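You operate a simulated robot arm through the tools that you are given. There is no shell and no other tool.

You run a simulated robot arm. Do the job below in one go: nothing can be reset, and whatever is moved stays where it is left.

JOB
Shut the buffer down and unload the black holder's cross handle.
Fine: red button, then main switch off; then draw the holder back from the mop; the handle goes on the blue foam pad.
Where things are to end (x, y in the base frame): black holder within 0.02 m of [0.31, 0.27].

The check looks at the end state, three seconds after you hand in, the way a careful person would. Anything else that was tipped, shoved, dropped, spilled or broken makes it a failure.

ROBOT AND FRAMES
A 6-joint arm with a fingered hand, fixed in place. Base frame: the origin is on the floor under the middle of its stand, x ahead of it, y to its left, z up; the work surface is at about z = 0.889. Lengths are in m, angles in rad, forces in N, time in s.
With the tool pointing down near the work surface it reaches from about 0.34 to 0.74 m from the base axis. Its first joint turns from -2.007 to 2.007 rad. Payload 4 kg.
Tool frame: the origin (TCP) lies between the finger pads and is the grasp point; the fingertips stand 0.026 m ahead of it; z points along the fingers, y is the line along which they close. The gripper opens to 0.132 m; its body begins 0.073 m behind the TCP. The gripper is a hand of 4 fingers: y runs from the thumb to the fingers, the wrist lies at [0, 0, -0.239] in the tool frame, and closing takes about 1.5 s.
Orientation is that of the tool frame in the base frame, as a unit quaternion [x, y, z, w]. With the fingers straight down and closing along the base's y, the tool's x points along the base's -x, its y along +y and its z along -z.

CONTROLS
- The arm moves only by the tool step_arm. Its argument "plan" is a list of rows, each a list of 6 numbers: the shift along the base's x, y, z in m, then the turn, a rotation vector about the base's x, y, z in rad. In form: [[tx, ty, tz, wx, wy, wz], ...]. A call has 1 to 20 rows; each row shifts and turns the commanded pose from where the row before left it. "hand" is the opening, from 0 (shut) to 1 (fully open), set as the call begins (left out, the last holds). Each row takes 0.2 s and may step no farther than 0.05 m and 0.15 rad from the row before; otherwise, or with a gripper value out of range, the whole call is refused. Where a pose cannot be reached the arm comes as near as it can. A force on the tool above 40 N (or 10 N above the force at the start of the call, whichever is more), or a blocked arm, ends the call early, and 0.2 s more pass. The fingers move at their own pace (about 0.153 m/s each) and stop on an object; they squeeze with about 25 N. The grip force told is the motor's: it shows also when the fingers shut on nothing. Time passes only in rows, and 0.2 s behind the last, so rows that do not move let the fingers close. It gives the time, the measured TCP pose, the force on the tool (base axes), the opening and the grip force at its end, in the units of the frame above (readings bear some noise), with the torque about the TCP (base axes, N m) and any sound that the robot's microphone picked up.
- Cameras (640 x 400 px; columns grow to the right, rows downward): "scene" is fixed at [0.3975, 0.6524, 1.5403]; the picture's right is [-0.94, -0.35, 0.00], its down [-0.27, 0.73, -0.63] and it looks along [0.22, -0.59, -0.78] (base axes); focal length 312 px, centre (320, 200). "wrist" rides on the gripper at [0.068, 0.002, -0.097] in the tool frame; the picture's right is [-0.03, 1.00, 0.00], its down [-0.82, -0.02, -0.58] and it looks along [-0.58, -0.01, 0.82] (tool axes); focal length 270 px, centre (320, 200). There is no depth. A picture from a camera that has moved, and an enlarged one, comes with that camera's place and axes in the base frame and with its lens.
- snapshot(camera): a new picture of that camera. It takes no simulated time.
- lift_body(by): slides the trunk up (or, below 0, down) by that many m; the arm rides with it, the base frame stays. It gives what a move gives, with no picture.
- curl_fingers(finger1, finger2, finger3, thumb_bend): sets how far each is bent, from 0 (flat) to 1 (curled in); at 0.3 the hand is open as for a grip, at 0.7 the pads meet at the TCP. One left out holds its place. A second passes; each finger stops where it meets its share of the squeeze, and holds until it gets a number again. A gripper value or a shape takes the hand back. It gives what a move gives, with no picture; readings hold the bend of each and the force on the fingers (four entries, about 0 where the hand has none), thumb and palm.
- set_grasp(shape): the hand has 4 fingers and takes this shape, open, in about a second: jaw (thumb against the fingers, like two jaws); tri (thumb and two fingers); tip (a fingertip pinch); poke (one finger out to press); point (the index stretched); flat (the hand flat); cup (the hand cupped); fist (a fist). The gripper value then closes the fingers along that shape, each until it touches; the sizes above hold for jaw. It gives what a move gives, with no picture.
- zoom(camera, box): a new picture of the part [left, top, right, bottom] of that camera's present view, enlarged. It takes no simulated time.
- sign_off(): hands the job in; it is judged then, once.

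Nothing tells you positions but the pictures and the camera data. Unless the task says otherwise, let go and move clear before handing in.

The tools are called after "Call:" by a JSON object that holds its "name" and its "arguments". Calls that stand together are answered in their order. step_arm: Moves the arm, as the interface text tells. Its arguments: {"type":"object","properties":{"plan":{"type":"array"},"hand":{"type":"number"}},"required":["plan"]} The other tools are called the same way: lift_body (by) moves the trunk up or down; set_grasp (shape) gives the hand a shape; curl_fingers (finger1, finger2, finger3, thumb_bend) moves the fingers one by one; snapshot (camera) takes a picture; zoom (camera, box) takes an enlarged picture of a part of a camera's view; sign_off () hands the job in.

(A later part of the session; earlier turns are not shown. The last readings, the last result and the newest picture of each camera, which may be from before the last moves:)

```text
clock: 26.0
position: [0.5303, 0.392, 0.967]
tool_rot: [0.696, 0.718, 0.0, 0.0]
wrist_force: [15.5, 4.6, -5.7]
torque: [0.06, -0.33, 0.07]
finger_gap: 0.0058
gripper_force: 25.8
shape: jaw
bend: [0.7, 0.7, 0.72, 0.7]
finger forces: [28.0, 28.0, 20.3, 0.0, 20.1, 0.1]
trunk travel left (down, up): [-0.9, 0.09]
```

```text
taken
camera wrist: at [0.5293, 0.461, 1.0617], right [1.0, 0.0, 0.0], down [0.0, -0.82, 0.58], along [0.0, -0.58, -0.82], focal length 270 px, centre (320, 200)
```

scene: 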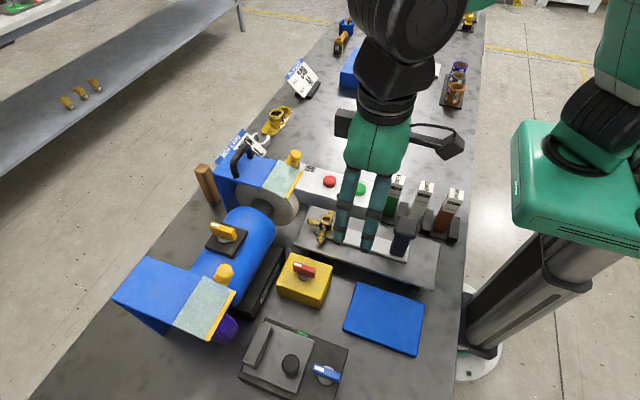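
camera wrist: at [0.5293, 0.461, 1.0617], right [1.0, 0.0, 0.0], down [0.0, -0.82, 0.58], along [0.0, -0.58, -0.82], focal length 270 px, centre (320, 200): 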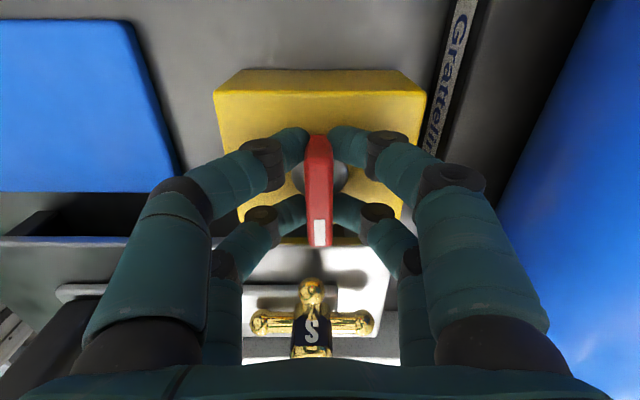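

It's at about 88° with a growing side force of 15 N, so the grip is slightly off the knob's axis. I'll relieve that by a millimetre and nudge a little further to feel for the stop.

Call:
{"name": "step_arm", "arguments": {"plan": [[0.001, 0, 0, 0, 0, -0.03], [0, 0, 0, 0, 0, -0.03], [0, 0, 0, 0, 0, 0]]}}

Call:
{"name": "snapshot", "arguments": {"camera": "wrist"}}

```text
clock: 26.8
position: [0.5291, 0.3918, 0.9659]
tool_rot: [0.718, 0.697, 0.0, -0.001]
wrist_force: [12.0, 2.3, -1.9]
torque: [0.03, -0.34, 0.27]
finger_gap: 0.0064
gripper_force: 25.0
shape: jaw
bend: [0.7, 0.7, 0.72, 0.7]
finger forces: [25.3, 29.3, 19.5, 0.0, 23.3, 0.0]
trunk travel left (down, up): [-0.9, 0.09]
```

```text
taken
camera wrist: at [0.5331, 0.461, 1.0616], right [1.0, -0.05, 0.0], down [-0.04, -0.81, 0.58], along [-0.03, -0.58, -0.82], focal length 270 px, centre (320, 200)
```

wrist: 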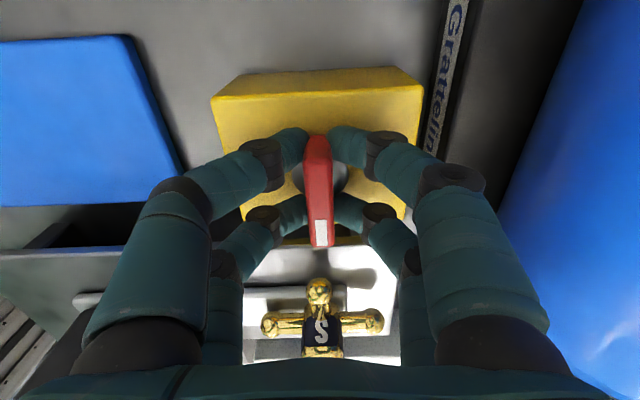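

Torque starts to rise right at 90°, so the switch is at its other end stop, off. I'll relax the twist, open a little and lift away.

Call:
{"name": "step_arm", "arguments": {"plan": [[0.0005, 0, 0, 0, 0, 0.025], [0, 0, 0, 0, 0, 0]]}}

Call:
{"name": "step_arm", "arguments": {"plan": [[0, 0, 0, 0, 0, 0], [0, 0, 0, 0, 0, 0], [0, 0, 0, 0, 0, 0]], "hand": 0.4}}

Call:
{"name": "step_arm", "arguments": {"plan": [[0, 0, 0.01, 0, 0, 0], [0, 0, 0.03, 0, 0, 0], [0, 0, 0.04, 0, 0, 0], [0, 0, 0.04, 0, 0, 0], [0, 0, 0.04, 0, 0, 0], [0, 0, 0.04, 0, 0, 0], [0, 0, 0.04, 0, 0, 0]]}}

Call:
{"name": "snapshot", "arguments": {"camera": "wrist"}}

Call:
{"name": "snapshot", "arguments": {"camera": "scene"}}

```text
clock: 27.4
position: [0.5302, 0.3915, 0.9654]
tool_rot: [0.709, 0.705, -0.001, 0.0]
wrist_force: [8.4, 3.5, 0.2]
torque: [0.09, -0.24, -0.02]
finger_gap: 0.0063
gripper_force: 24.4
shape: jaw
bend: [0.7, 0.7, 0.72, 0.7]
finger forces: [26.9, 26.3, 22.7, 0.1, 22.2, 0.0]
trunk travel left (down, up): [-0.9, 0.09]
```

```text
clock: 28.2
position: [0.5295, 0.3913, 0.9659]
tool_rot: [0.708, 0.706, 0.0, -0.001]
wrist_force: [0.0, 0.2, 0.1]
torque: [-0.03, -0.01, 0.0]
finger_gap: 0.0522
gripper_force: 0.0
shape: jaw
bend: [0.73, 0.73, 0.73, 0.7]
finger forces: [0.1, 0.0, 0.1, 0.0, 0.0, 0.1]
trunk travel left (down, up): [-0.9, 0.09]
```

```text
clock: 29.8
position: [0.5282, 0.3896, 1.2064]
tool_rot: [0.709, 0.705, 0.0, 0.0]
wrist_force: [0.8, 0.7, -0.3]
torque: [0.02, 0.04, -0.02]
finger_gap: 0.0523
gripper_force: 0.0
shape: jaw
bend: [0.73, 0.73, 0.73, 0.7]
finger forces: [0.1, 0.0, 0.1, 0.1, 0.1, 0.0]
trunk travel left (down, up): [-0.9, 0.09]
```

```text
taken
camera wrist: at [0.5298, 0.4595, 1.3015], right [1.0, -0.03, 0.0], down [-0.02, -0.82, 0.58], along [-0.02, -0.58, -0.82], focal length 270 px, centre (320, 200)
```

wrist: 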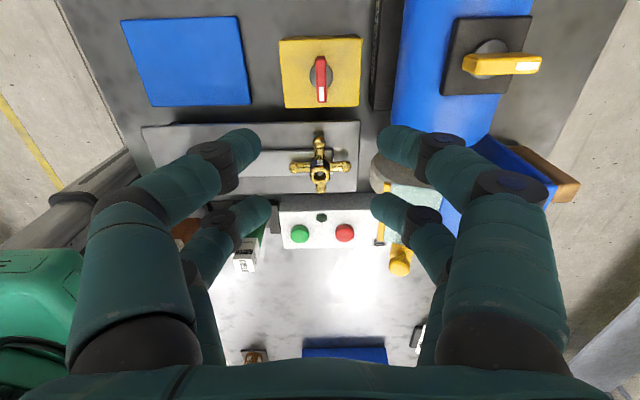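

```text
taken
```

scene: 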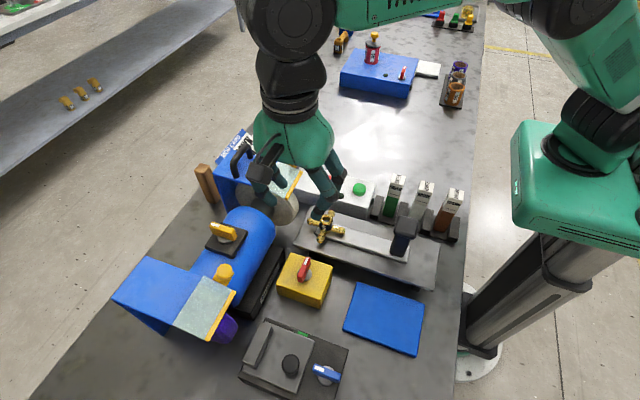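

The isolator pointer now lies across the box at 90° and the box hasn't moved. Next is the black holder post, so I'll zoom in to fix its position and height.

Call:
{"name": "zoom", "arguments": {"camera": "scene", "box": [360, 190, 450, 275]}}

Call:
{"name": "step_arm", "arguments": {"plan": [[-0.025, -0.015, 0, 0, 0, 0.1428], [-0.025, -0.015, 0, 0, 0, 0.1428], [-0.025, -0.015, 0, 0, 0, 0.1428], [-0.025, -0.01, 0, 0, 0, 0.1428], [-0.025, -0.01, 0, 0, 0, 0.1428], [-0.025, -0.01, 0, 0, 0, 0.1428], [-0.02, -0.01, 0, 0, 0, 0.1428], [0, -0.01, 0, 0, 0, 0.1428], [0, -0.01, 0, 0, 0, 0.1428], [0, -0.01, 0, 0, 0, 0.1428], [0, -0.007, 0, 0, 0, 0.145], [0, 0, 0, 0, 0, 0]], "hand": 0.7}}

Call:
{"name": "snapshot", "arguments": {"camera": "wrist"}}

Call:
{"name": "snapshot", "arguments": {"camera": "scene"}}

```text
4.71 times, centred on (405, 232) of scene
camera zoom: at [0.3975, 0.6524, 1.5403], right [-0.94, -0.35, 0.0], down [-0.27, 0.73, -0.63], along [0.22, -0.59, -0.78], focal length 1470 px, centre (-80, 47)
```

zoom: 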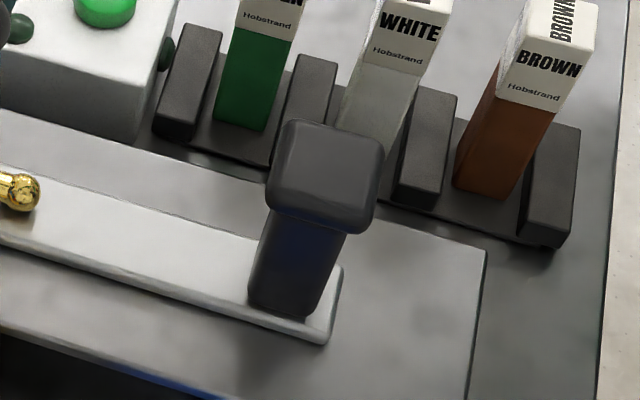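

```text
clock: 32.4
position: [0.3606, 0.2691, 1.2068]
tool_rot: [-0.001, 1.0, 0.0, 0.0]
wrist_force: [0.7, 0.0, -0.5]
torque: [-0.01, -0.02, 0.0]
finger_gap: 0.092
gripper_force: 0.1
shape: jaw
bend: [0.68, 0.68, 0.68, 0.58]
finger forces: [0.0, 0.0, 0.0, 0.1, 0.1, 0.1]
trunk travel left (down, up): [-0.9, 0.09]
```

```text
taken
camera wrist: at [0.2911, 0.2709, 1.3022], right [0.03, 1.0, 0.0], down [0.82, -0.02, 0.58], along [0.58, -0.01, -0.82], focal length 270 px, centre (320, 200)
```

wrist: 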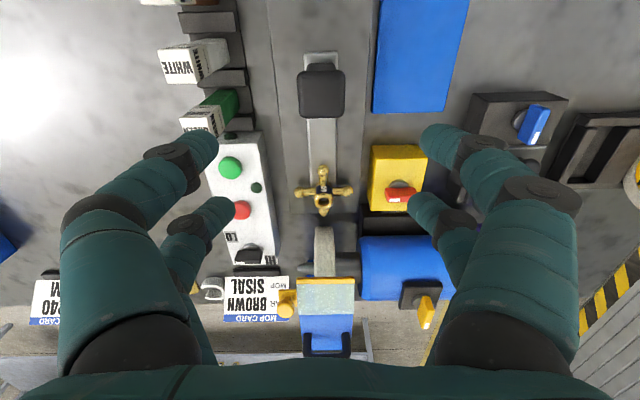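

```text
taken
```

scene: 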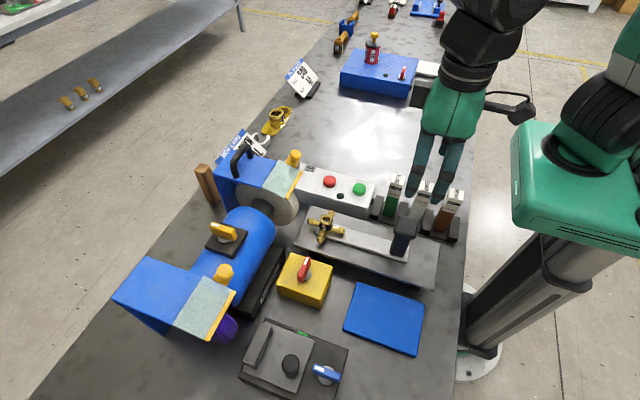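

Call:
{"name": "zoom", "arguments": {"camera": "wrist", "box": [270, 30, 380, 230]}}

Call:
{"name": "zoom", "arguments": {"camera": "wrist", "box": [270, 40, 370, 130]}}

```text
2.00 times, centred on (325, 130) of wrist
camera zoom: at [0.2911, 0.2709, 1.3022], right [0.03, 1.0, 0.0], down [0.82, -0.02, 0.58], along [0.58, -0.01, -0.82], focal length 541 px, centre (310, 340)
```

zoom: 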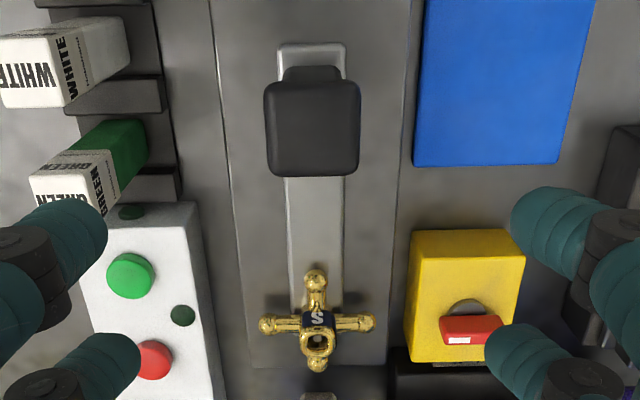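

```text
4.44 times, centred on (320, 85) of wrist
camera zoom: at [0.2911, 0.2709, 1.3022], right [0.03, 1.0, 0.0], down [0.82, -0.02, 0.58], along [0.58, -0.01, -0.82], focal length 1201 px, centre (320, 711)
```

zoom: 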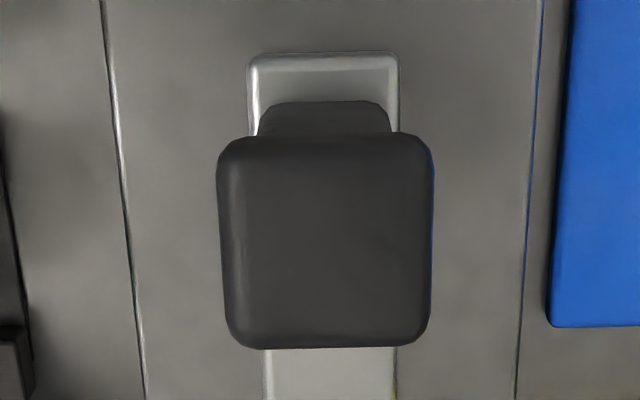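

The holder cap top centre is at (0.359, 0.272, 1.038), about 0.04 × 0.045 wide on a narrower post. I'll grip it across x so the pull is straight against its faces. First I'll turn the hand -90° up here, then descend partway.

Call:
{"name": "step_arm", "arguments": {"plan": [[0, 0, 0, 0, 0, -0.1428], [0, 0, 0, 0, 0, -0.1428], [0, 0, 0, 0, 0, -0.1428], [0, 0, 0, 0, 0, -0.1428], [0, 0, 0, 0, 0, -0.1428], [0, 0, 0, 0, 0, -0.1428], [0, 0, 0, 0, 0, -0.1428], [0, 0, 0, 0, 0, -0.1428], [0, 0, 0, 0, 0, -0.1428], [0, 0, 0, 0, 0, -0.1428], [0, 0, 0, 0, 0, -0.1428], [-0.001, 0.0025, -0.04, 0, 0, 0], [0, 0, -0.04, 0, 0, 0], [0, 0, -0.03, 0, 0, 0], [0, 0, 0, 0, 0, 0]]}}

Call:
{"name": "snapshot", "arguments": {"camera": "wrist"}}

Call:
{"name": "zoom", "arguments": {"camera": "scene", "box": [320, 120, 500, 290]}}

```text
clock: 35.6
position: [0.3562, 0.2714, 1.0973]
tool_rot: [0.708, 0.707, 0.0, 0.0]
wrist_force: [-0.5, 0.5, 0.4]
torque: [-0.01, 0.01, -0.02]
finger_gap: 0.0922
gripper_force: 0.1
shape: jaw
bend: [0.68, 0.68, 0.68, 0.58]
finger forces: [0.0, 0.0, 0.0, 0.0, 0.1, 0.1]
trunk travel left (down, up): [-0.9, 0.09]
```

```text
taken
camera wrist: at [0.3585, 0.3404, 1.1931], right [1.0, -0.03, 0.0], down [-0.02, -0.82, 0.58], along [-0.02, -0.58, -0.82], focal length 270 px, centre (320, 200)
```

wrist: 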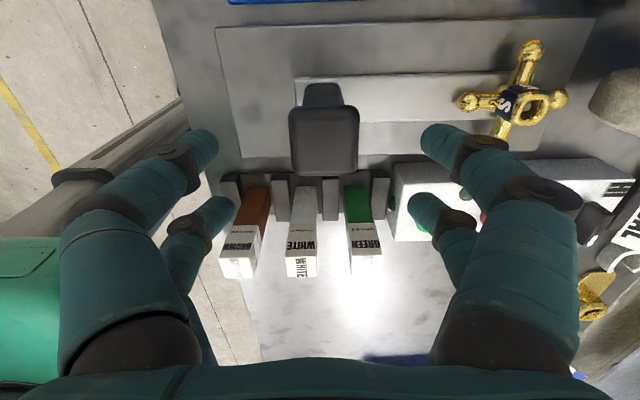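

```text
2.35 times, centred on (410, 205) of scene
camera zoom: at [0.3975, 0.6524, 1.5403], right [-0.94, -0.35, 0.0], down [-0.27, 0.73, -0.63], along [0.22, -0.59, -0.78], focal length 735 px, centre (108, 188)
```

zoom: 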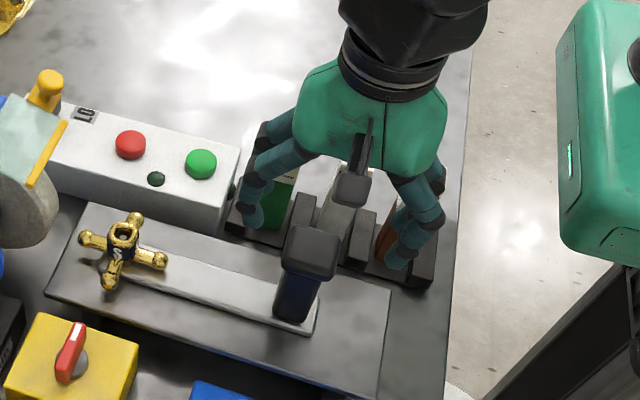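

The cap is centred between the fingers. Descending to cap height.

Call:
{"name": "step_arm", "arguments": {"plan": [[0.001, 0.001, -0.025, 0, 0, 0], [0, 0, -0.025, 0, 0, 0], [0, 0, -0.02, 0, 0, 0], [0, 0, -0.008, 0, 0, 0], [0, 0, 0, 0, 0, 0]]}}

Call:
{"name": "snapshot", "arguments": {"camera": "wrist"}}

Call:
{"name": "zoom", "arguments": {"camera": "scene", "box": [340, 170, 470, 280]}}

```text
clock: 36.8
position: [0.3593, 0.2731, 1.018]
tool_rot: [0.708, 0.706, -0.001, 0.0]
wrist_force: [0.6, -0.2, -0.3]
torque: [0.01, -0.02, 0.0]
finger_gap: 0.092
gripper_force: 0.0
shape: jaw
bend: [0.68, 0.68, 0.68, 0.58]
finger forces: [0.0, 0.1, 0.0, 0.0, 0.0, 0.0]
trunk travel left (down, up): [-0.9, 0.09]
```

```text
taken
camera wrist: at [0.3609, 0.342, 1.1144], right [1.0, -0.03, 0.0], down [-0.02, -0.82, 0.58], along [-0.02, -0.58, -0.82], focal length 270 px, centre (320, 200)
```

wrist: 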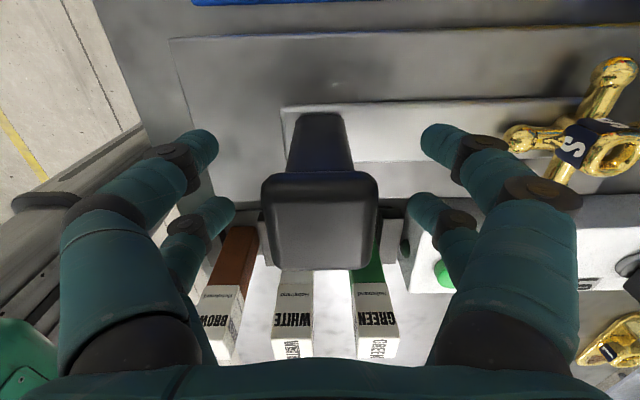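

```text
3.64 times, centred on (405, 225) of scene
camera zoom: at [0.3975, 0.6524, 1.5403], right [-0.94, -0.35, 0.0], down [-0.27, 0.73, -0.63], along [0.22, -0.59, -0.78], focal length 1136 px, centre (11, 109)
```

zoom: 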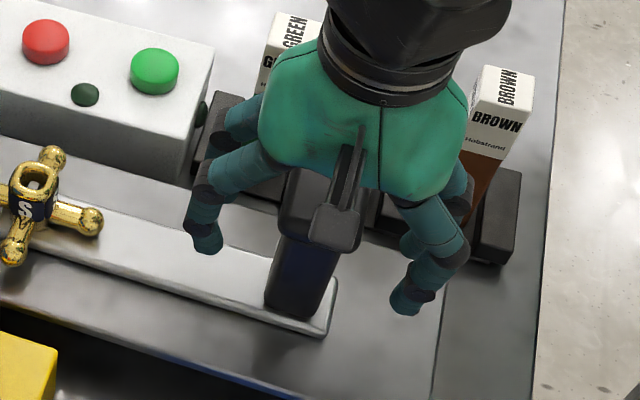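

The fingers sit on either side of the cap with clear space around. Closing the grip.

Call:
{"name": "step_arm", "arguments": {"plan": [[0, 0, 0, 0, 0, 0], [0, 0, 0, 0, 0, 0], [0, 0, 0, 0, 0, 0], [0, 0, 0, 0, 0, 0], [0, 0, 0, 0, 0, 0]], "hand": 0.0}}

Call:
{"name": "snapshot", "arguments": {"camera": "wrist"}}

Call:
{"name": "zoom", "arguments": {"camera": "scene", "box": [300, 170, 460, 290]}}

```text
clock: 38.0
position: [0.3599, 0.2746, 1.0192]
tool_rot: [0.708, 0.706, -0.001, 0.0]
wrist_force: [0.7, -0.4, 0.9]
torque: [-0.21, 0.08, -0.03]
finger_gap: 0.0175
gripper_force: 25.2
shape: jaw
bend: [0.76, 0.72, 0.72, 0.72]
finger forces: [22.6, 29.3, 23.7, 0.0, 20.3, 0.0]
trunk travel left (down, up): [-0.9, 0.09]
```

```text
taken
camera wrist: at [0.3609, 0.3419, 1.1146], right [1.0, -0.03, 0.0], down [-0.02, -0.82, 0.58], along [-0.02, -0.58, -0.82], focal length 270 px, centre (320, 200)
```

wrist: 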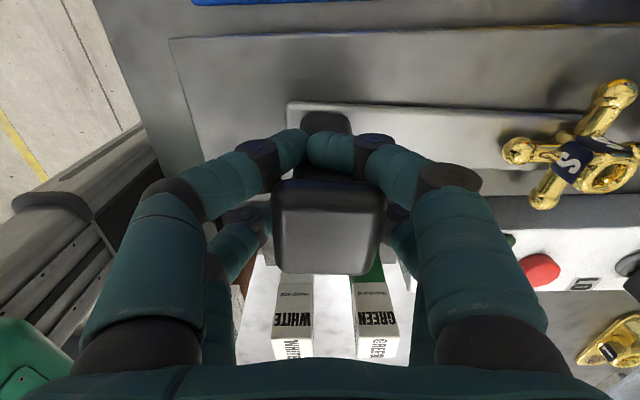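

```text
3.33 times, centred on (380, 230) of scene
camera zoom: at [0.3975, 0.6524, 1.5403], right [-0.94, -0.35, 0.0], down [-0.27, 0.73, -0.63], along [0.22, -0.59, -0.78], focal length 1041 px, centre (120, 100)
```

zoom: 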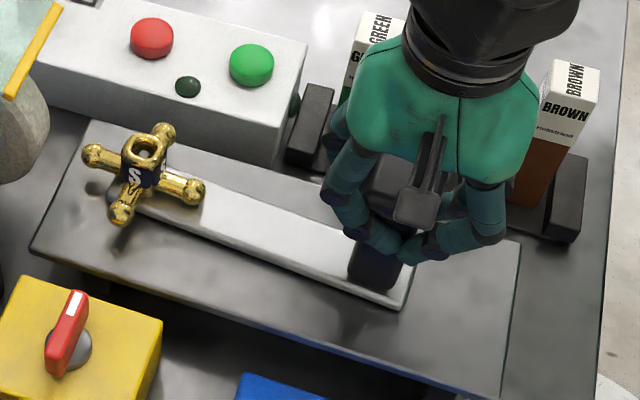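

The finger pairs closed around the post's rounded corners below the cap, which isn't a good hold. I'll open, rise 12 mm so the pads meet the wider cap faces, and re-grip.

Call:
{"name": "step_arm", "arguments": {"plan": [[0, 0, 0, 0, 0, 0], [0, 0, 0, 0, 0, 0], [0, 0, 0, 0, 0, 0]], "hand": 0.7}}

Call:
{"name": "step_arm", "arguments": {"plan": [[-0.0005, -0.0015, 0.006, 0, 0, 0], [0, 0, 0.007, 0, 0, 0], [0, 0, 0, 0, 0, 0]]}}

Call:
{"name": "step_arm", "arguments": {"plan": [[0, 0, 0, 0, 0, 0], [0, 0, 0, 0, 0, 0], [0, 0, 0, 0, 0, 0], [0, 0, 0, 0, 0, 0], [0, 0, 0, 0, 0, 0]], "hand": 0.0}}

Call:
{"name": "snapshot", "arguments": {"camera": "wrist"}}

Call:
{"name": "zoom", "arguments": {"camera": "scene", "box": [300, 170, 460, 290]}}

```text
clock: 38.8
position: [0.3602, 0.2724, 1.0184]
tool_rot: [0.708, 0.706, -0.001, 0.001]
wrist_force: [0.3, 0.5, 0.8]
torque: [-0.02, -0.01, -0.02]
finger_gap: 0.0919
gripper_force: 0.1
shape: jaw
bend: [0.68, 0.68, 0.68, 0.58]
finger forces: [0.0, 0.0, 0.0, 0.0, 0.0, 0.0]
trunk travel left (down, up): [-0.9, 0.09]
```

```text
clock: 39.6
position: [0.359, 0.2719, 1.0319]
tool_rot: [0.708, 0.706, 0.0, 0.001]
wrist_force: [-0.6, -0.6, 0.4]
torque: [-0.02, 0.01, -0.01]
finger_gap: 0.0922
gripper_force: 0.0
shape: jaw
bend: [0.68, 0.68, 0.68, 0.58]
finger forces: [0.0, 0.1, 0.0, 0.1, 0.0, 0.0]
trunk travel left (down, up): [-0.9, 0.09]
```

```text
clock: 40.8
position: [0.3585, 0.2712, 1.0318]
tool_rot: [0.707, 0.707, 0.0, 0.0]
wrist_force: [0.9, 0.5, 0.5]
torque: [-0.03, -0.38, 0.19]
finger_gap: 0.0238
gripper_force: 25.1
shape: jaw
bend: [0.74, 0.73, 0.73, 0.73]
finger forces: [22.9, 23.8, 22.6, 0.1, 22.4, 0.0]
trunk travel left (down, up): [-0.9, 0.09]
```

```text
taken
camera wrist: at [0.3599, 0.3409, 1.1267], right [1.0, -0.03, 0.0], down [-0.02, -0.82, 0.58], along [-0.02, -0.58, -0.82], focal length 270 px, centre (320, 200)
```

wrist: 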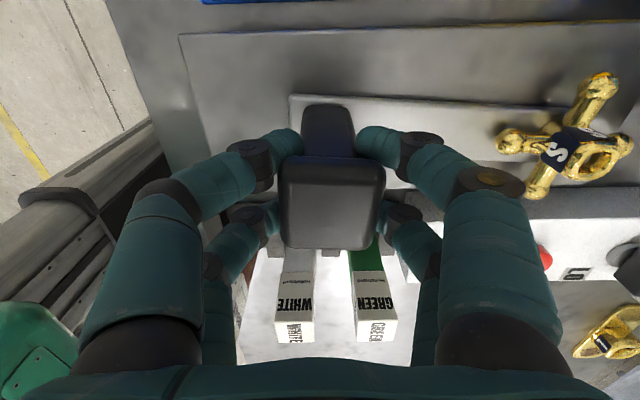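

```text
3.33 times, centred on (380, 230) of scene
camera zoom: at [0.3975, 0.6524, 1.5403], right [-0.94, -0.35, 0.0], down [-0.27, 0.73, -0.63], along [0.22, -0.59, -0.78], focal length 1041 px, centre (120, 100)
```

zoom: 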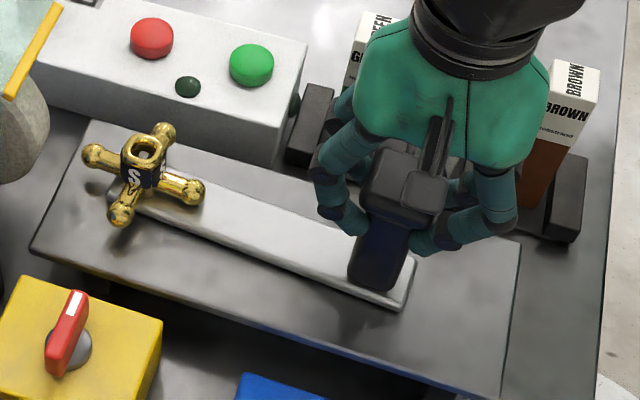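

Now all four digits hold the post and cap. I'll pull gently toward -x and see how the holder moves.

Call:
{"name": "step_arm", "arguments": {"plan": [[-0.003, 0, 0, 0, 0, 0], [-0.003, 0, 0, 0, 0, 0], [-0.003, 0, 0, 0, 0, 0], [-0.003, 0, 0, 0, 0, 0], [0, 0, 0, 0, 0, 0]]}}

Call:
{"name": "zoom", "arguments": {"camera": "scene", "box": [300, 170, 460, 290]}}

Call:
{"name": "snapshot", "arguments": {"camera": "wrist"}}

```text
clock: 42.0
position: [0.3472, 0.2715, 1.0305]
tool_rot: [0.708, 0.706, 0.0, -0.001]
wrist_force: [2.3, -0.4, -0.2]
torque: [-0.1, -0.51, 0.09]
finger_gap: 0.023
gripper_force: 25.2
shape: jaw
bend: [0.74, 0.73, 0.73, 0.73]
finger forces: [25.5, 25.0, 23.2, 0.0, 21.8, 0.0]
trunk travel left (down, up): [-0.9, 0.09]
```

```text
3.33 times, centred on (380, 230) of scene
camera zoom: at [0.3975, 0.6524, 1.5403], right [-0.94, -0.35, 0.0], down [-0.27, 0.73, -0.63], along [0.22, -0.59, -0.78], focal length 1041 px, centre (120, 100)
```

zoom: 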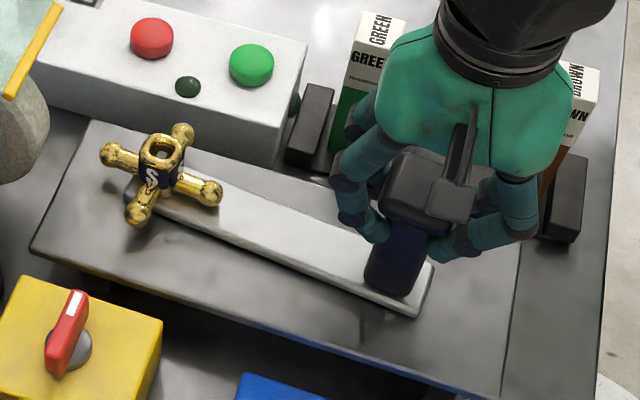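

```text
taken
camera wrist: at [0.3482, 0.341, 1.1261], right [1.0, -0.03, 0.0], down [-0.02, -0.82, 0.58], along [-0.02, -0.58, -0.82], focal length 270 px, centre (320, 200)
```

wrist: 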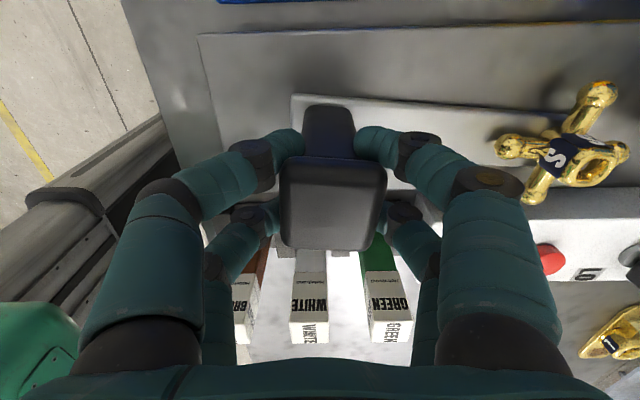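

The holder, its bar and the cross handle all slide back together smoothly. I'll continue the pull to x≈0.31.

Call:
{"name": "step_arm", "arguments": {"plan": [[-0.004, 0, 0, 0, 0, 0], [-0.004, 0, 0, 0, 0, 0], [-0.004, 0, 0, 0, 0, 0], [-0.004, 0, 0, 0, 0, 0], [-0.004, 0, 0, 0, 0, 0], [0, 0, 0, 0, 0, 0]]}}

Call:
{"name": "zoom", "arguments": {"camera": "scene", "box": [300, 170, 460, 290]}}

Call:
{"name": "snapshot", "arguments": {"camera": "wrist"}}

```text
clock: 43.4
position: [0.327, 0.2713, 1.0311]
tool_rot: [0.707, 0.707, 0.0, -0.001]
wrist_force: [1.1, 0.0, -0.5]
torque: [-0.17, -0.45, 0.06]
finger_gap: 0.0228
gripper_force: 24.6
shape: jaw
bend: [0.74, 0.73, 0.73, 0.74]
finger forces: [25.4, 24.9, 23.7, 0.1, 21.5, 0.0]
trunk travel left (down, up): [-0.9, 0.09]
```

```text
3.33 times, centred on (380, 230) of scene
camera zoom: at [0.3975, 0.6524, 1.5403], right [-0.94, -0.35, 0.0], down [-0.27, 0.73, -0.63], along [0.22, -0.59, -0.78], focal length 1041 px, centre (120, 100)
```

zoom: 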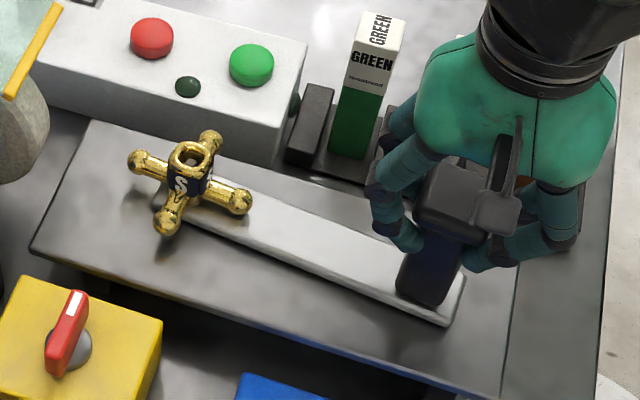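

```text
taken
camera wrist: at [0.3281, 0.3413, 1.1271], right [1.0, -0.03, 0.0], down [-0.02, -0.82, 0.58], along [-0.02, -0.58, -0.82], focal length 270 px, centre (320, 200)
```

wrist: 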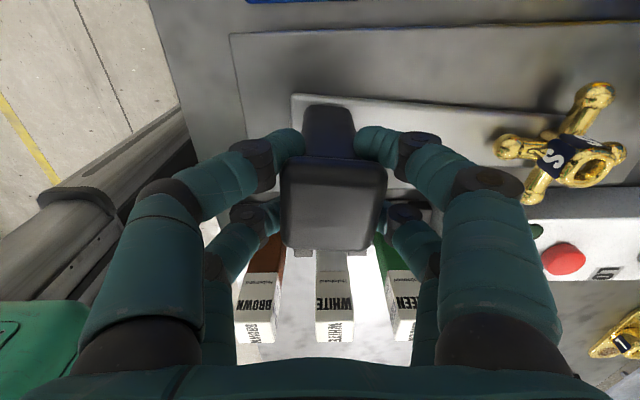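

It's at x≈0.327 now. One last short pull, then I'll check.

Call:
{"name": "step_arm", "arguments": {"plan": [[-0.004, 0, 0, 0, 0, 0], [-0.004, 0, 0, 0, 0, 0], [-0.004, 0, 0, 0, 0, 0], [-0.004, 0, 0, 0, 0, 0], [0, 0, 0, 0, 0, 0]]}}

Call:
{"name": "snapshot", "arguments": {"camera": "wrist"}}

Call:
{"name": "zoom", "arguments": {"camera": "scene", "box": [290, 160, 470, 300]}}

```text
clock: 44.6
position: [0.3116, 0.2709, 1.033]
tool_rot: [0.708, 0.707, 0.0, 0.0]
wrist_force: [1.8, -0.3, 0.1]
torque: [-0.11, -0.47, 0.0]
finger_gap: 0.0227
gripper_force: 25.2
shape: jaw
bend: [0.74, 0.73, 0.73, 0.74]
finger forces: [25.6, 24.8, 23.9, 0.0, 21.8, 0.0]
trunk travel left (down, up): [-0.9, 0.09]
```

```text
taken
camera wrist: at [0.3129, 0.3408, 1.1271], right [1.0, -0.03, 0.0], down [-0.02, -0.82, 0.58], along [-0.02, -0.58, -0.82], focal length 270 px, centre (320, 200)
```

wrist: 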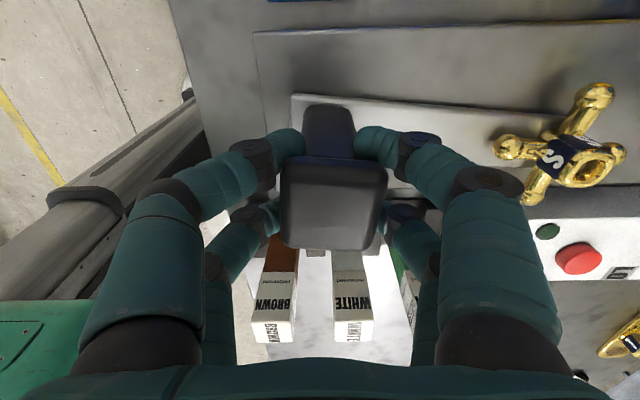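

```text
2.86 times, centred on (380, 230) of scene
camera zoom: at [0.3975, 0.6524, 1.5403], right [-0.94, -0.35, 0.0], down [-0.27, 0.73, -0.63], along [0.22, -0.59, -0.78], focal length 892 px, centre (149, 114)
```

zoom: 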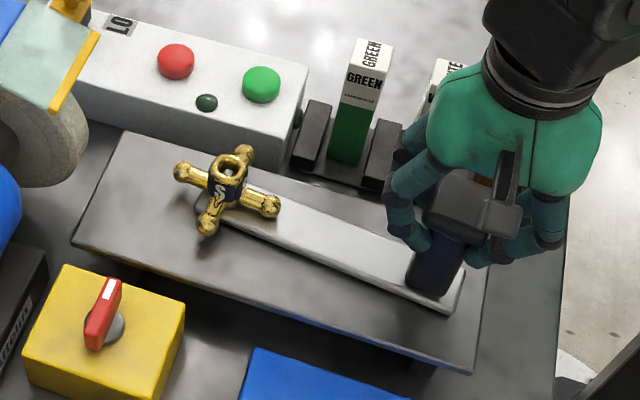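

The holder post is at about (0.311, 0.271) with its bar still fully on the plate. I'll open the hand and lift clear, then look again.

Call:
{"name": "step_arm", "arguments": {"plan": [[0, 0, 0, 0, 0, 0], [0, 0, 0, 0, 0, 0], [0, 0, 0, 0, 0, 0]], "hand": 0.7}}

Call:
{"name": "step_arm", "arguments": {"plan": [[0, 0, 0.02, 0, 0, 0], [0, 0, 0.04, 0, 0, 0], [0, 0, 0.04, 0, 0, 0], [0, 0, 0.04, 0, 0, 0], [0, 0, 0.035, 0, 0, 0], [0, 0, 0, 0, 0, 0]]}}

Call:
{"name": "snapshot", "arguments": {"camera": "wrist"}}

Call:
{"name": "snapshot", "arguments": {"camera": "scene"}}

Call:
{"name": "zoom", "arguments": {"camera": "scene", "box": [290, 180, 460, 300]}}

```text
clock: 45.4
position: [0.3115, 0.2714, 1.031]
tool_rot: [0.708, 0.706, 0.0, 0.0]
wrist_force: [0.0, -0.6, 0.5]
torque: [-0.01, -0.03, 0.01]
finger_gap: 0.0921
gripper_force: 0.0
shape: jaw
bend: [0.68, 0.68, 0.68, 0.58]
finger forces: [0.1, 0.0, 0.1, 0.1, 0.1, 0.0]
trunk travel left (down, up): [-0.9, 0.09]
```

```text
clock: 46.8
position: [0.3112, 0.2713, 1.2075]
tool_rot: [0.708, 0.706, 0.0, 0.0]
wrist_force: [-0.2, 0.2, -0.3]
torque: [-0.01, -0.02, 0.02]
finger_gap: 0.0922
gripper_force: 0.1
shape: jaw
bend: [0.68, 0.68, 0.68, 0.58]
finger forces: [0.1, 0.0, 0.0, 0.0, 0.0, 0.0]
trunk travel left (down, up): [-0.9, 0.09]
```

```text
taken
camera wrist: at [0.3119, 0.3393, 1.3039], right [1.0, -0.03, 0.0], down [-0.02, -0.82, 0.58], along [-0.02, -0.58, -0.82], focal length 270 px, centre (320, 200)
```

wrist: 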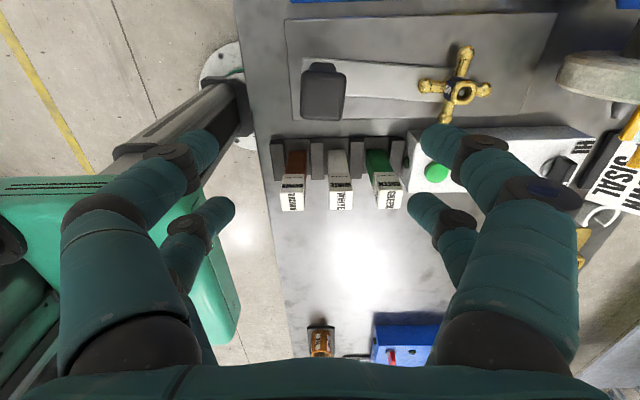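

```text
taken
```

scene: 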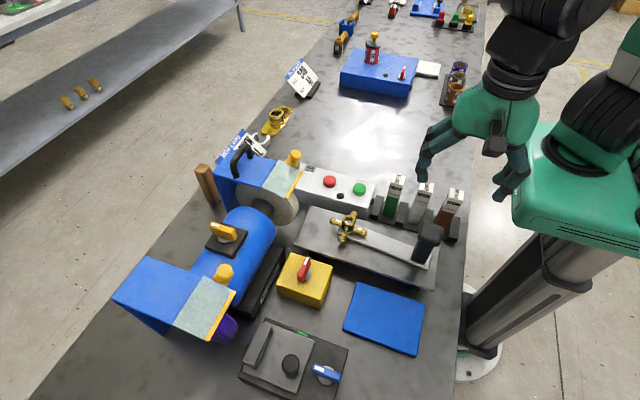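

```text
3.33 times, centred on (375, 240) of scene
camera zoom: at [0.3975, 0.6524, 1.5403], right [-0.94, -0.35, 0.0], down [-0.27, 0.73, -0.63], along [0.22, -0.59, -0.78], focal length 1041 px, centre (137, 67)
```

zoom: 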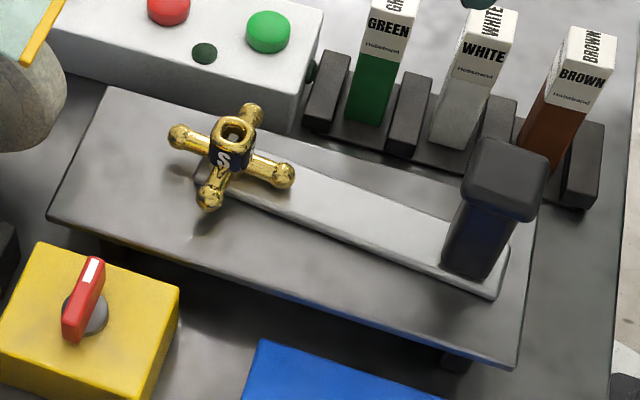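

The holder is released and stays in place on the plate, yawed by only a few degrees. I'll measure where the post stands and where the cross handle is.

Call:
{"name": "zoom", "arguments": {"camera": "wrist", "box": [280, 40, 400, 140]}}

Call:
{"name": "zoom", "arguments": {"camera": "wrist", "box": [400, 30, 510, 130]}}

Call:
{"name": "zoom", "arguments": {"camera": "scene", "box": [320, 200, 390, 255]}}

Call:
{"name": "zoom", "arguments": {"camera": "scene", "box": [390, 210, 460, 280]}}

```text
4.00 times, centred on (340, 90) of wrist
camera zoom: at [0.3119, 0.3393, 1.3039], right [1.0, -0.03, 0.0], down [-0.02, -0.82, 0.58], along [-0.02, -0.58, -0.82], focal length 1081 px, centre (240, 640)
```

zoom: 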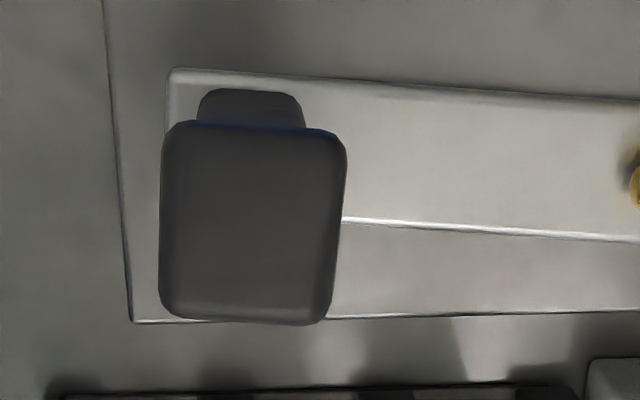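

```text
4.00 times, centred on (455, 80) of wrist
camera zoom: at [0.3119, 0.3393, 1.3039], right [1.0, -0.03, 0.0], down [-0.02, -0.82, 0.58], along [-0.02, -0.58, -0.82], focal length 1081 px, centre (-220, 680)
```

zoom: 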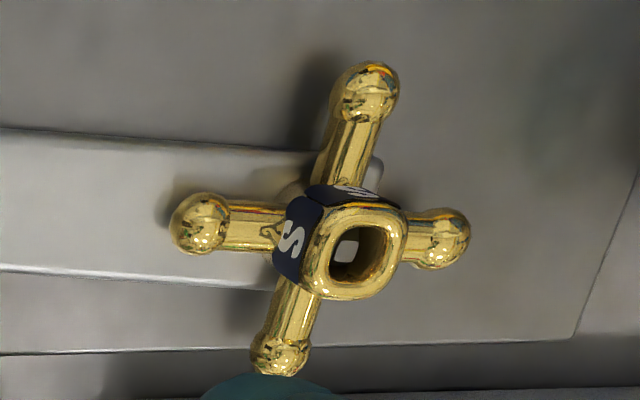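

```text
7.27 times, centred on (355, 228) of scene
camera zoom: at [0.3975, 0.6524, 1.5403], right [-0.94, -0.35, 0.0], down [-0.27, 0.73, -0.63], along [0.22, -0.59, -0.78], focal length 2272 px, centre (66, 0)
```

zoom: 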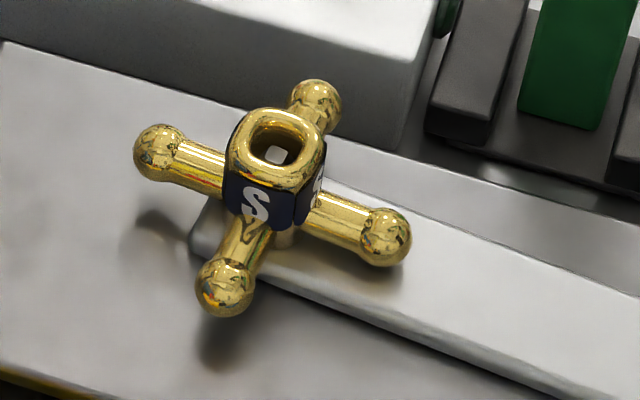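

```text
5.71 times, centred on (425, 245) of scene
camera zoom: at [0.3975, 0.6524, 1.5403], right [-0.94, -0.35, 0.0], down [-0.27, 0.73, -0.63], along [0.22, -0.59, -0.78], focal length 1785 px, centre (-280, -57)
```

zoom: 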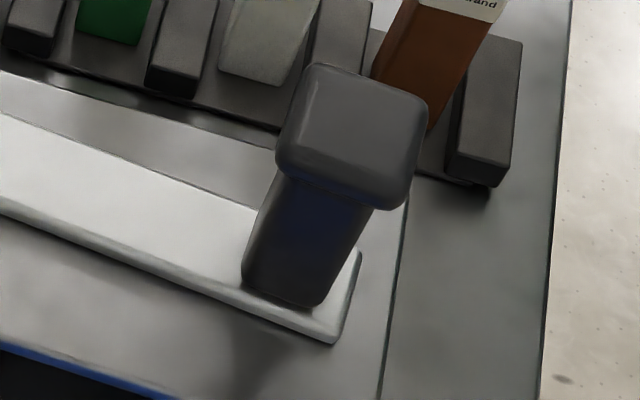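

The holder post measures (0.312, 0.2695), right on target. The cross hub is at (0.477, 0.254) with its top at z≈0.974, arms about 0.0385 m long at z≈0.947 and a yaw of about -0.08 rad. I'll bring the hand over it with a narrow opening so the fingers go down between hub and balls.

Call:
{"name": "step_arm", "arguments": {"plan": [[0.0276, -0.0028, 0, 0, 0, 0], [0.0276, -0.0028, 0, 0, 0, 0], [0.0276, -0.0028, 0, 0, 0, 0], [0.0276, -0.0028, 0, 0, 0, 0], [0.0276, -0.0028, 0, 0, 0, -0.04], [0.0276, -0.0028, 0, 0, 0, -0.04], [0, 0, -0.04, 0, 0, 0], [0, 0, -0.04, 0, 0, 0], [0, 0, -0.04, 0, 0, 0], [0, 0, -0.03, 0, 0, 0], [0, 0, 0, 0, 0, 0]], "hand": 0.27}}

Call:
{"name": "snapshot", "arguments": {"camera": "wrist"}}

Call:
{"name": "zoom", "arguments": {"camera": "scene", "box": [290, 160, 420, 270]}}

```text
clock: 49.2
position: [0.477, 0.2556, 1.0555]
tool_rot: [0.736, 0.678, 0.001, 0.0]
wrist_force: [-0.2, -0.5, 0.5]
torque: [-0.01, -0.02, -0.01]
finger_gap: 0.036
gripper_force: 0.0
shape: jaw
bend: [0.73, 0.73, 0.73, 0.7]
finger forces: [0.1, 0.0, 0.0, 0.0, 0.0, 0.1]
trunk travel left (down, up): [-0.9, 0.09]
```

```text
taken
camera wrist: at [0.4829, 0.3246, 1.151], right [0.99, -0.11, 0.0], down [-0.09, -0.81, 0.58], along [-0.06, -0.57, -0.82], focal length 270 px, centre (320, 200)
```

wrist: 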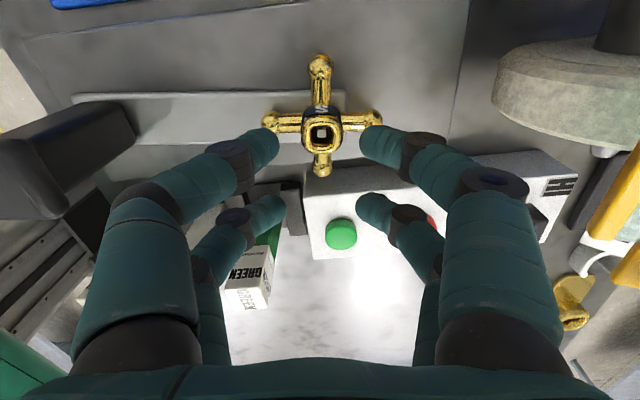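

```text
3.64 times, centred on (355, 215) of scene
camera zoom: at [0.3975, 0.6524, 1.5403], right [-0.94, -0.35, 0.0], down [-0.27, 0.73, -0.63], along [0.22, -0.59, -0.78], focal length 1136 px, centre (193, 146)
```

zoom: 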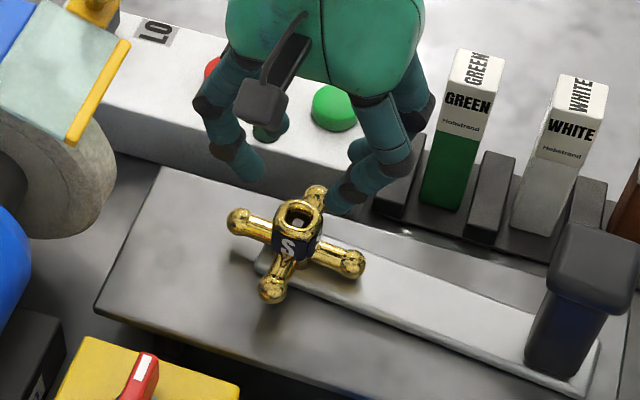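

The hand is aligned with the cross arms to within a millimetre or two. I'll lower until the fingertips are just above the hub and check again.

Call:
{"name": "step_arm", "arguments": {"plan": [[0.0003, 0.0005, -0.02, 0, 0, 0], [0, 0, -0.02, 0, 0, 0], [0, 0, -0.008, 0, 0, 0], [0, 0, 0, 0, 0, 0]]}}

Call:
{"name": "zoom", "arguments": {"camera": "wrist", "box": [200, 50, 440, 250]}}

Call:
{"name": "zoom", "arguments": {"camera": "scene", "box": [300, 180, 400, 260]}}

```text
clock: 50.2
position: [0.477, 0.2545, 1.0075]
tool_rot: [0.735, 0.678, 0.0, 0.0]
wrist_force: [-0.3, -0.7, 0.4]
torque: [-0.02, 0.02, 0.03]
finger_gap: 0.036
gripper_force: 0.0
shape: jaw
bend: [0.73, 0.73, 0.73, 0.7]
finger forces: [0.1, 0.0, 0.1, 0.0, 0.0, 0.0]
trunk travel left (down, up): [-0.9, 0.09]
```

```text
2.00 times, centred on (320, 150) of wrist
camera zoom: at [0.4832, 0.3238, 1.1027], right [0.99, -0.11, 0.0], down [-0.09, -0.81, 0.58], along [-0.06, -0.57, -0.82], focal length 541 px, centre (320, 300)
```

zoom: 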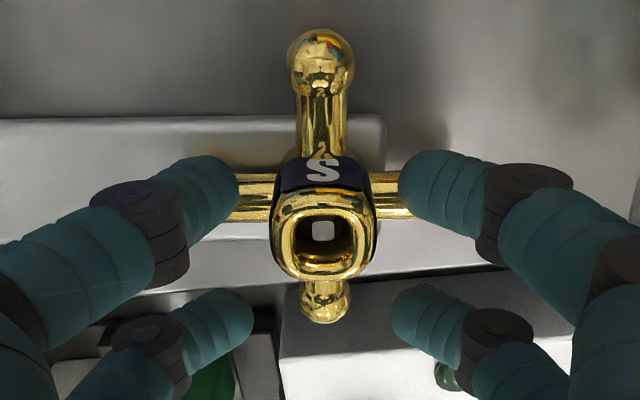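

```text
5.00 times, centred on (350, 220) of scene
camera zoom: at [0.3975, 0.6524, 1.5403], right [-0.94, -0.35, 0.0], down [-0.27, 0.73, -0.63], along [0.22, -0.59, -0.78], focal length 1562 px, centre (170, 100)
```

zoom: 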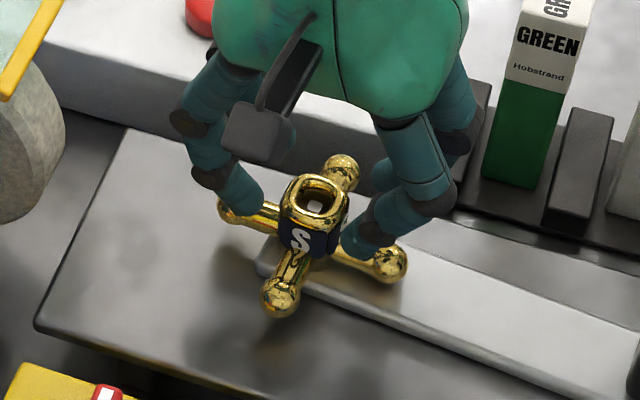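

The hub sits centred between the fingertips, with about 6 mm to spare each side, and the arms run between the finger pairs. I'll lower straight down in small steps.

Call:
{"name": "step_arm", "arguments": {"plan": [[0, 0.001, -0.008, 0, 0, 0], [0, 0, -0.008, 0, 0, 0], [0, 0, -0.008, 0, 0, 0], [0, 0, -0.006, 0, 0, 0], [0, 0, -0.004, 0, 0, 0], [0, 0, 0, 0, 0, 0]]}}

Call:
{"name": "zoom", "arguments": {"camera": "wrist", "box": [200, 50, 440, 250]}}

Call:
{"name": "zoom", "arguments": {"camera": "scene", "box": [300, 180, 400, 260]}}

```text
clock: 51.6
position: [0.4759, 0.2555, 0.975]
tool_rot: [0.736, 0.677, -0.001, 0.0]
wrist_force: [1.2, -0.2, -0.1]
torque: [0.02, 0.01, -0.02]
finger_gap: 0.036
gripper_force: 0.1
shape: jaw
bend: [0.73, 0.73, 0.73, 0.7]
finger forces: [0.0, 0.1, 0.0, 0.0, 0.0, 0.0]
trunk travel left (down, up): [-0.9, 0.09]
```

```text
2.00 times, centred on (320, 150) of wrist
camera zoom: at [0.4834, 0.3244, 1.0704], right [0.99, -0.11, 0.0], down [-0.09, -0.81, 0.58], along [-0.06, -0.57, -0.82], focal length 541 px, centre (320, 300)
```

zoom: 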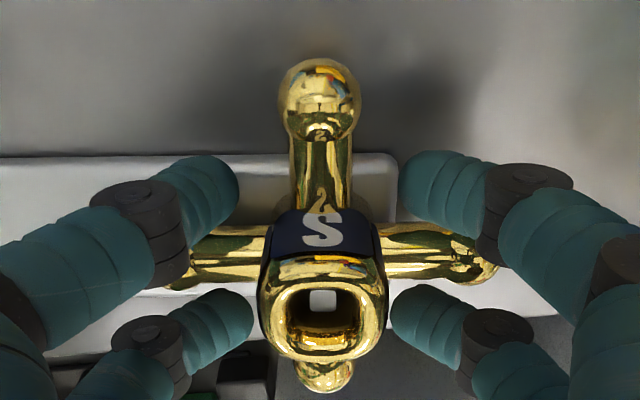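

```text
5.00 times, centred on (350, 220) of scene
camera zoom: at [0.3975, 0.6524, 1.5403], right [-0.94, -0.35, 0.0], down [-0.27, 0.73, -0.63], along [0.22, -0.59, -0.78], focal length 1562 px, centre (170, 100)
```

zoom: 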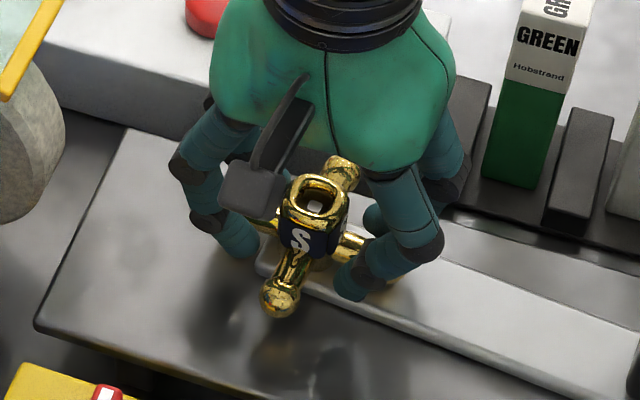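

The fingers straddle the x-arms on both sides of the hub, and nothing is touching. I'll go 4 mm lower and close.

Call:
{"name": "step_arm", "arguments": {"plan": [[0.0005, 0, -0.004, 0, 0, 0], [0, 0, 0, 0, 0, 0]]}}

Call:
{"name": "step_arm", "arguments": {"plan": [[0, 0, 0, 0, 0, 0], [0, 0, 0, 0, 0, 0], [0, 0, 0, 0, 0, 0], [0, 0, 0, 0, 0, 0], [0, 0, 0, 0, 0, 0]], "hand": 0.0}}

Call:
{"name": "zoom", "arguments": {"camera": "wrist", "box": [200, 50, 440, 250]}}

Call:
{"name": "zoom", "arguments": {"camera": "scene", "box": [300, 180, 400, 260]}}

```text
clock: 52.2
position: [0.4773, 0.2559, 0.9705]
tool_rot: [0.735, 0.678, 0.0, 0.0]
wrist_force: [0.0, -1.1, 0.7]
torque: [-0.02, -0.02, -0.01]
finger_gap: 0.0359
gripper_force: 0.0
shape: jaw
bend: [0.73, 0.73, 0.73, 0.7]
finger forces: [0.0, 0.6, 0.2, 0.0, 0.0, 0.1]
trunk travel left (down, up): [-0.9, 0.09]
```

```text
clock: 53.4
position: [0.4777, 0.2554, 0.9707]
tool_rot: [0.736, 0.677, 0.0, 0.001]
wrist_force: [0.6, -0.4, 0.5]
torque: [-0.03, -0.02, -0.02]
finger_gap: 0.0123
gripper_force: 24.9
shape: jaw
bend: [0.72, 0.72, 0.72, 0.7]
finger forces: [21.9, 22.2, 21.7, 0.1, 22.2, 0.0]
trunk travel left (down, up): [-0.9, 0.09]
```

```text
2.00 times, centred on (320, 150) of wrist
camera zoom: at [0.4842, 0.3246, 1.0666], right [0.99, -0.11, 0.0], down [-0.09, -0.81, 0.58], along [-0.06, -0.57, -0.82], focal length 541 px, centre (320, 300)
```

zoom: 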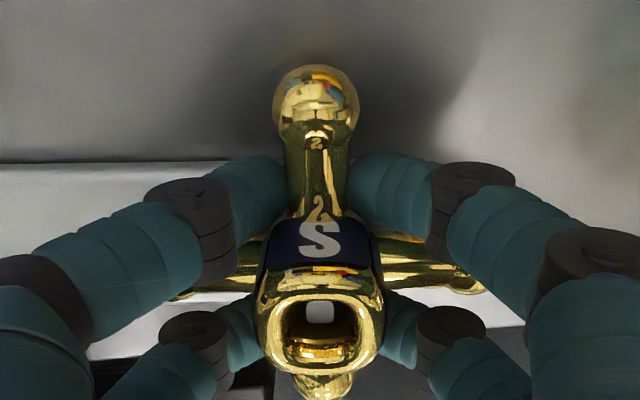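

```text
5.00 times, centred on (350, 220) of scene
camera zoom: at [0.3975, 0.6524, 1.5403], right [-0.94, -0.35, 0.0], down [-0.27, 0.73, -0.63], along [0.22, -0.59, -0.78], focal length 1562 px, centre (170, 100)
```

zoom: 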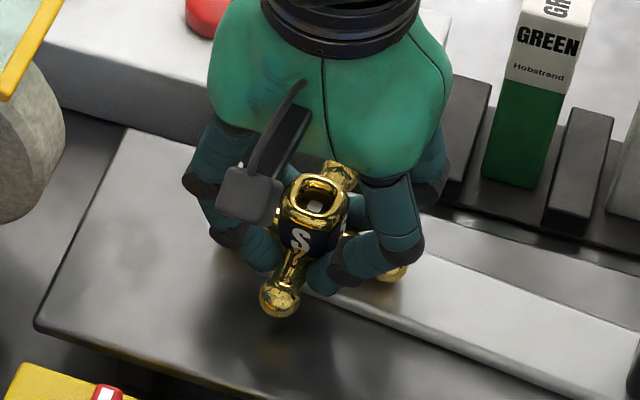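

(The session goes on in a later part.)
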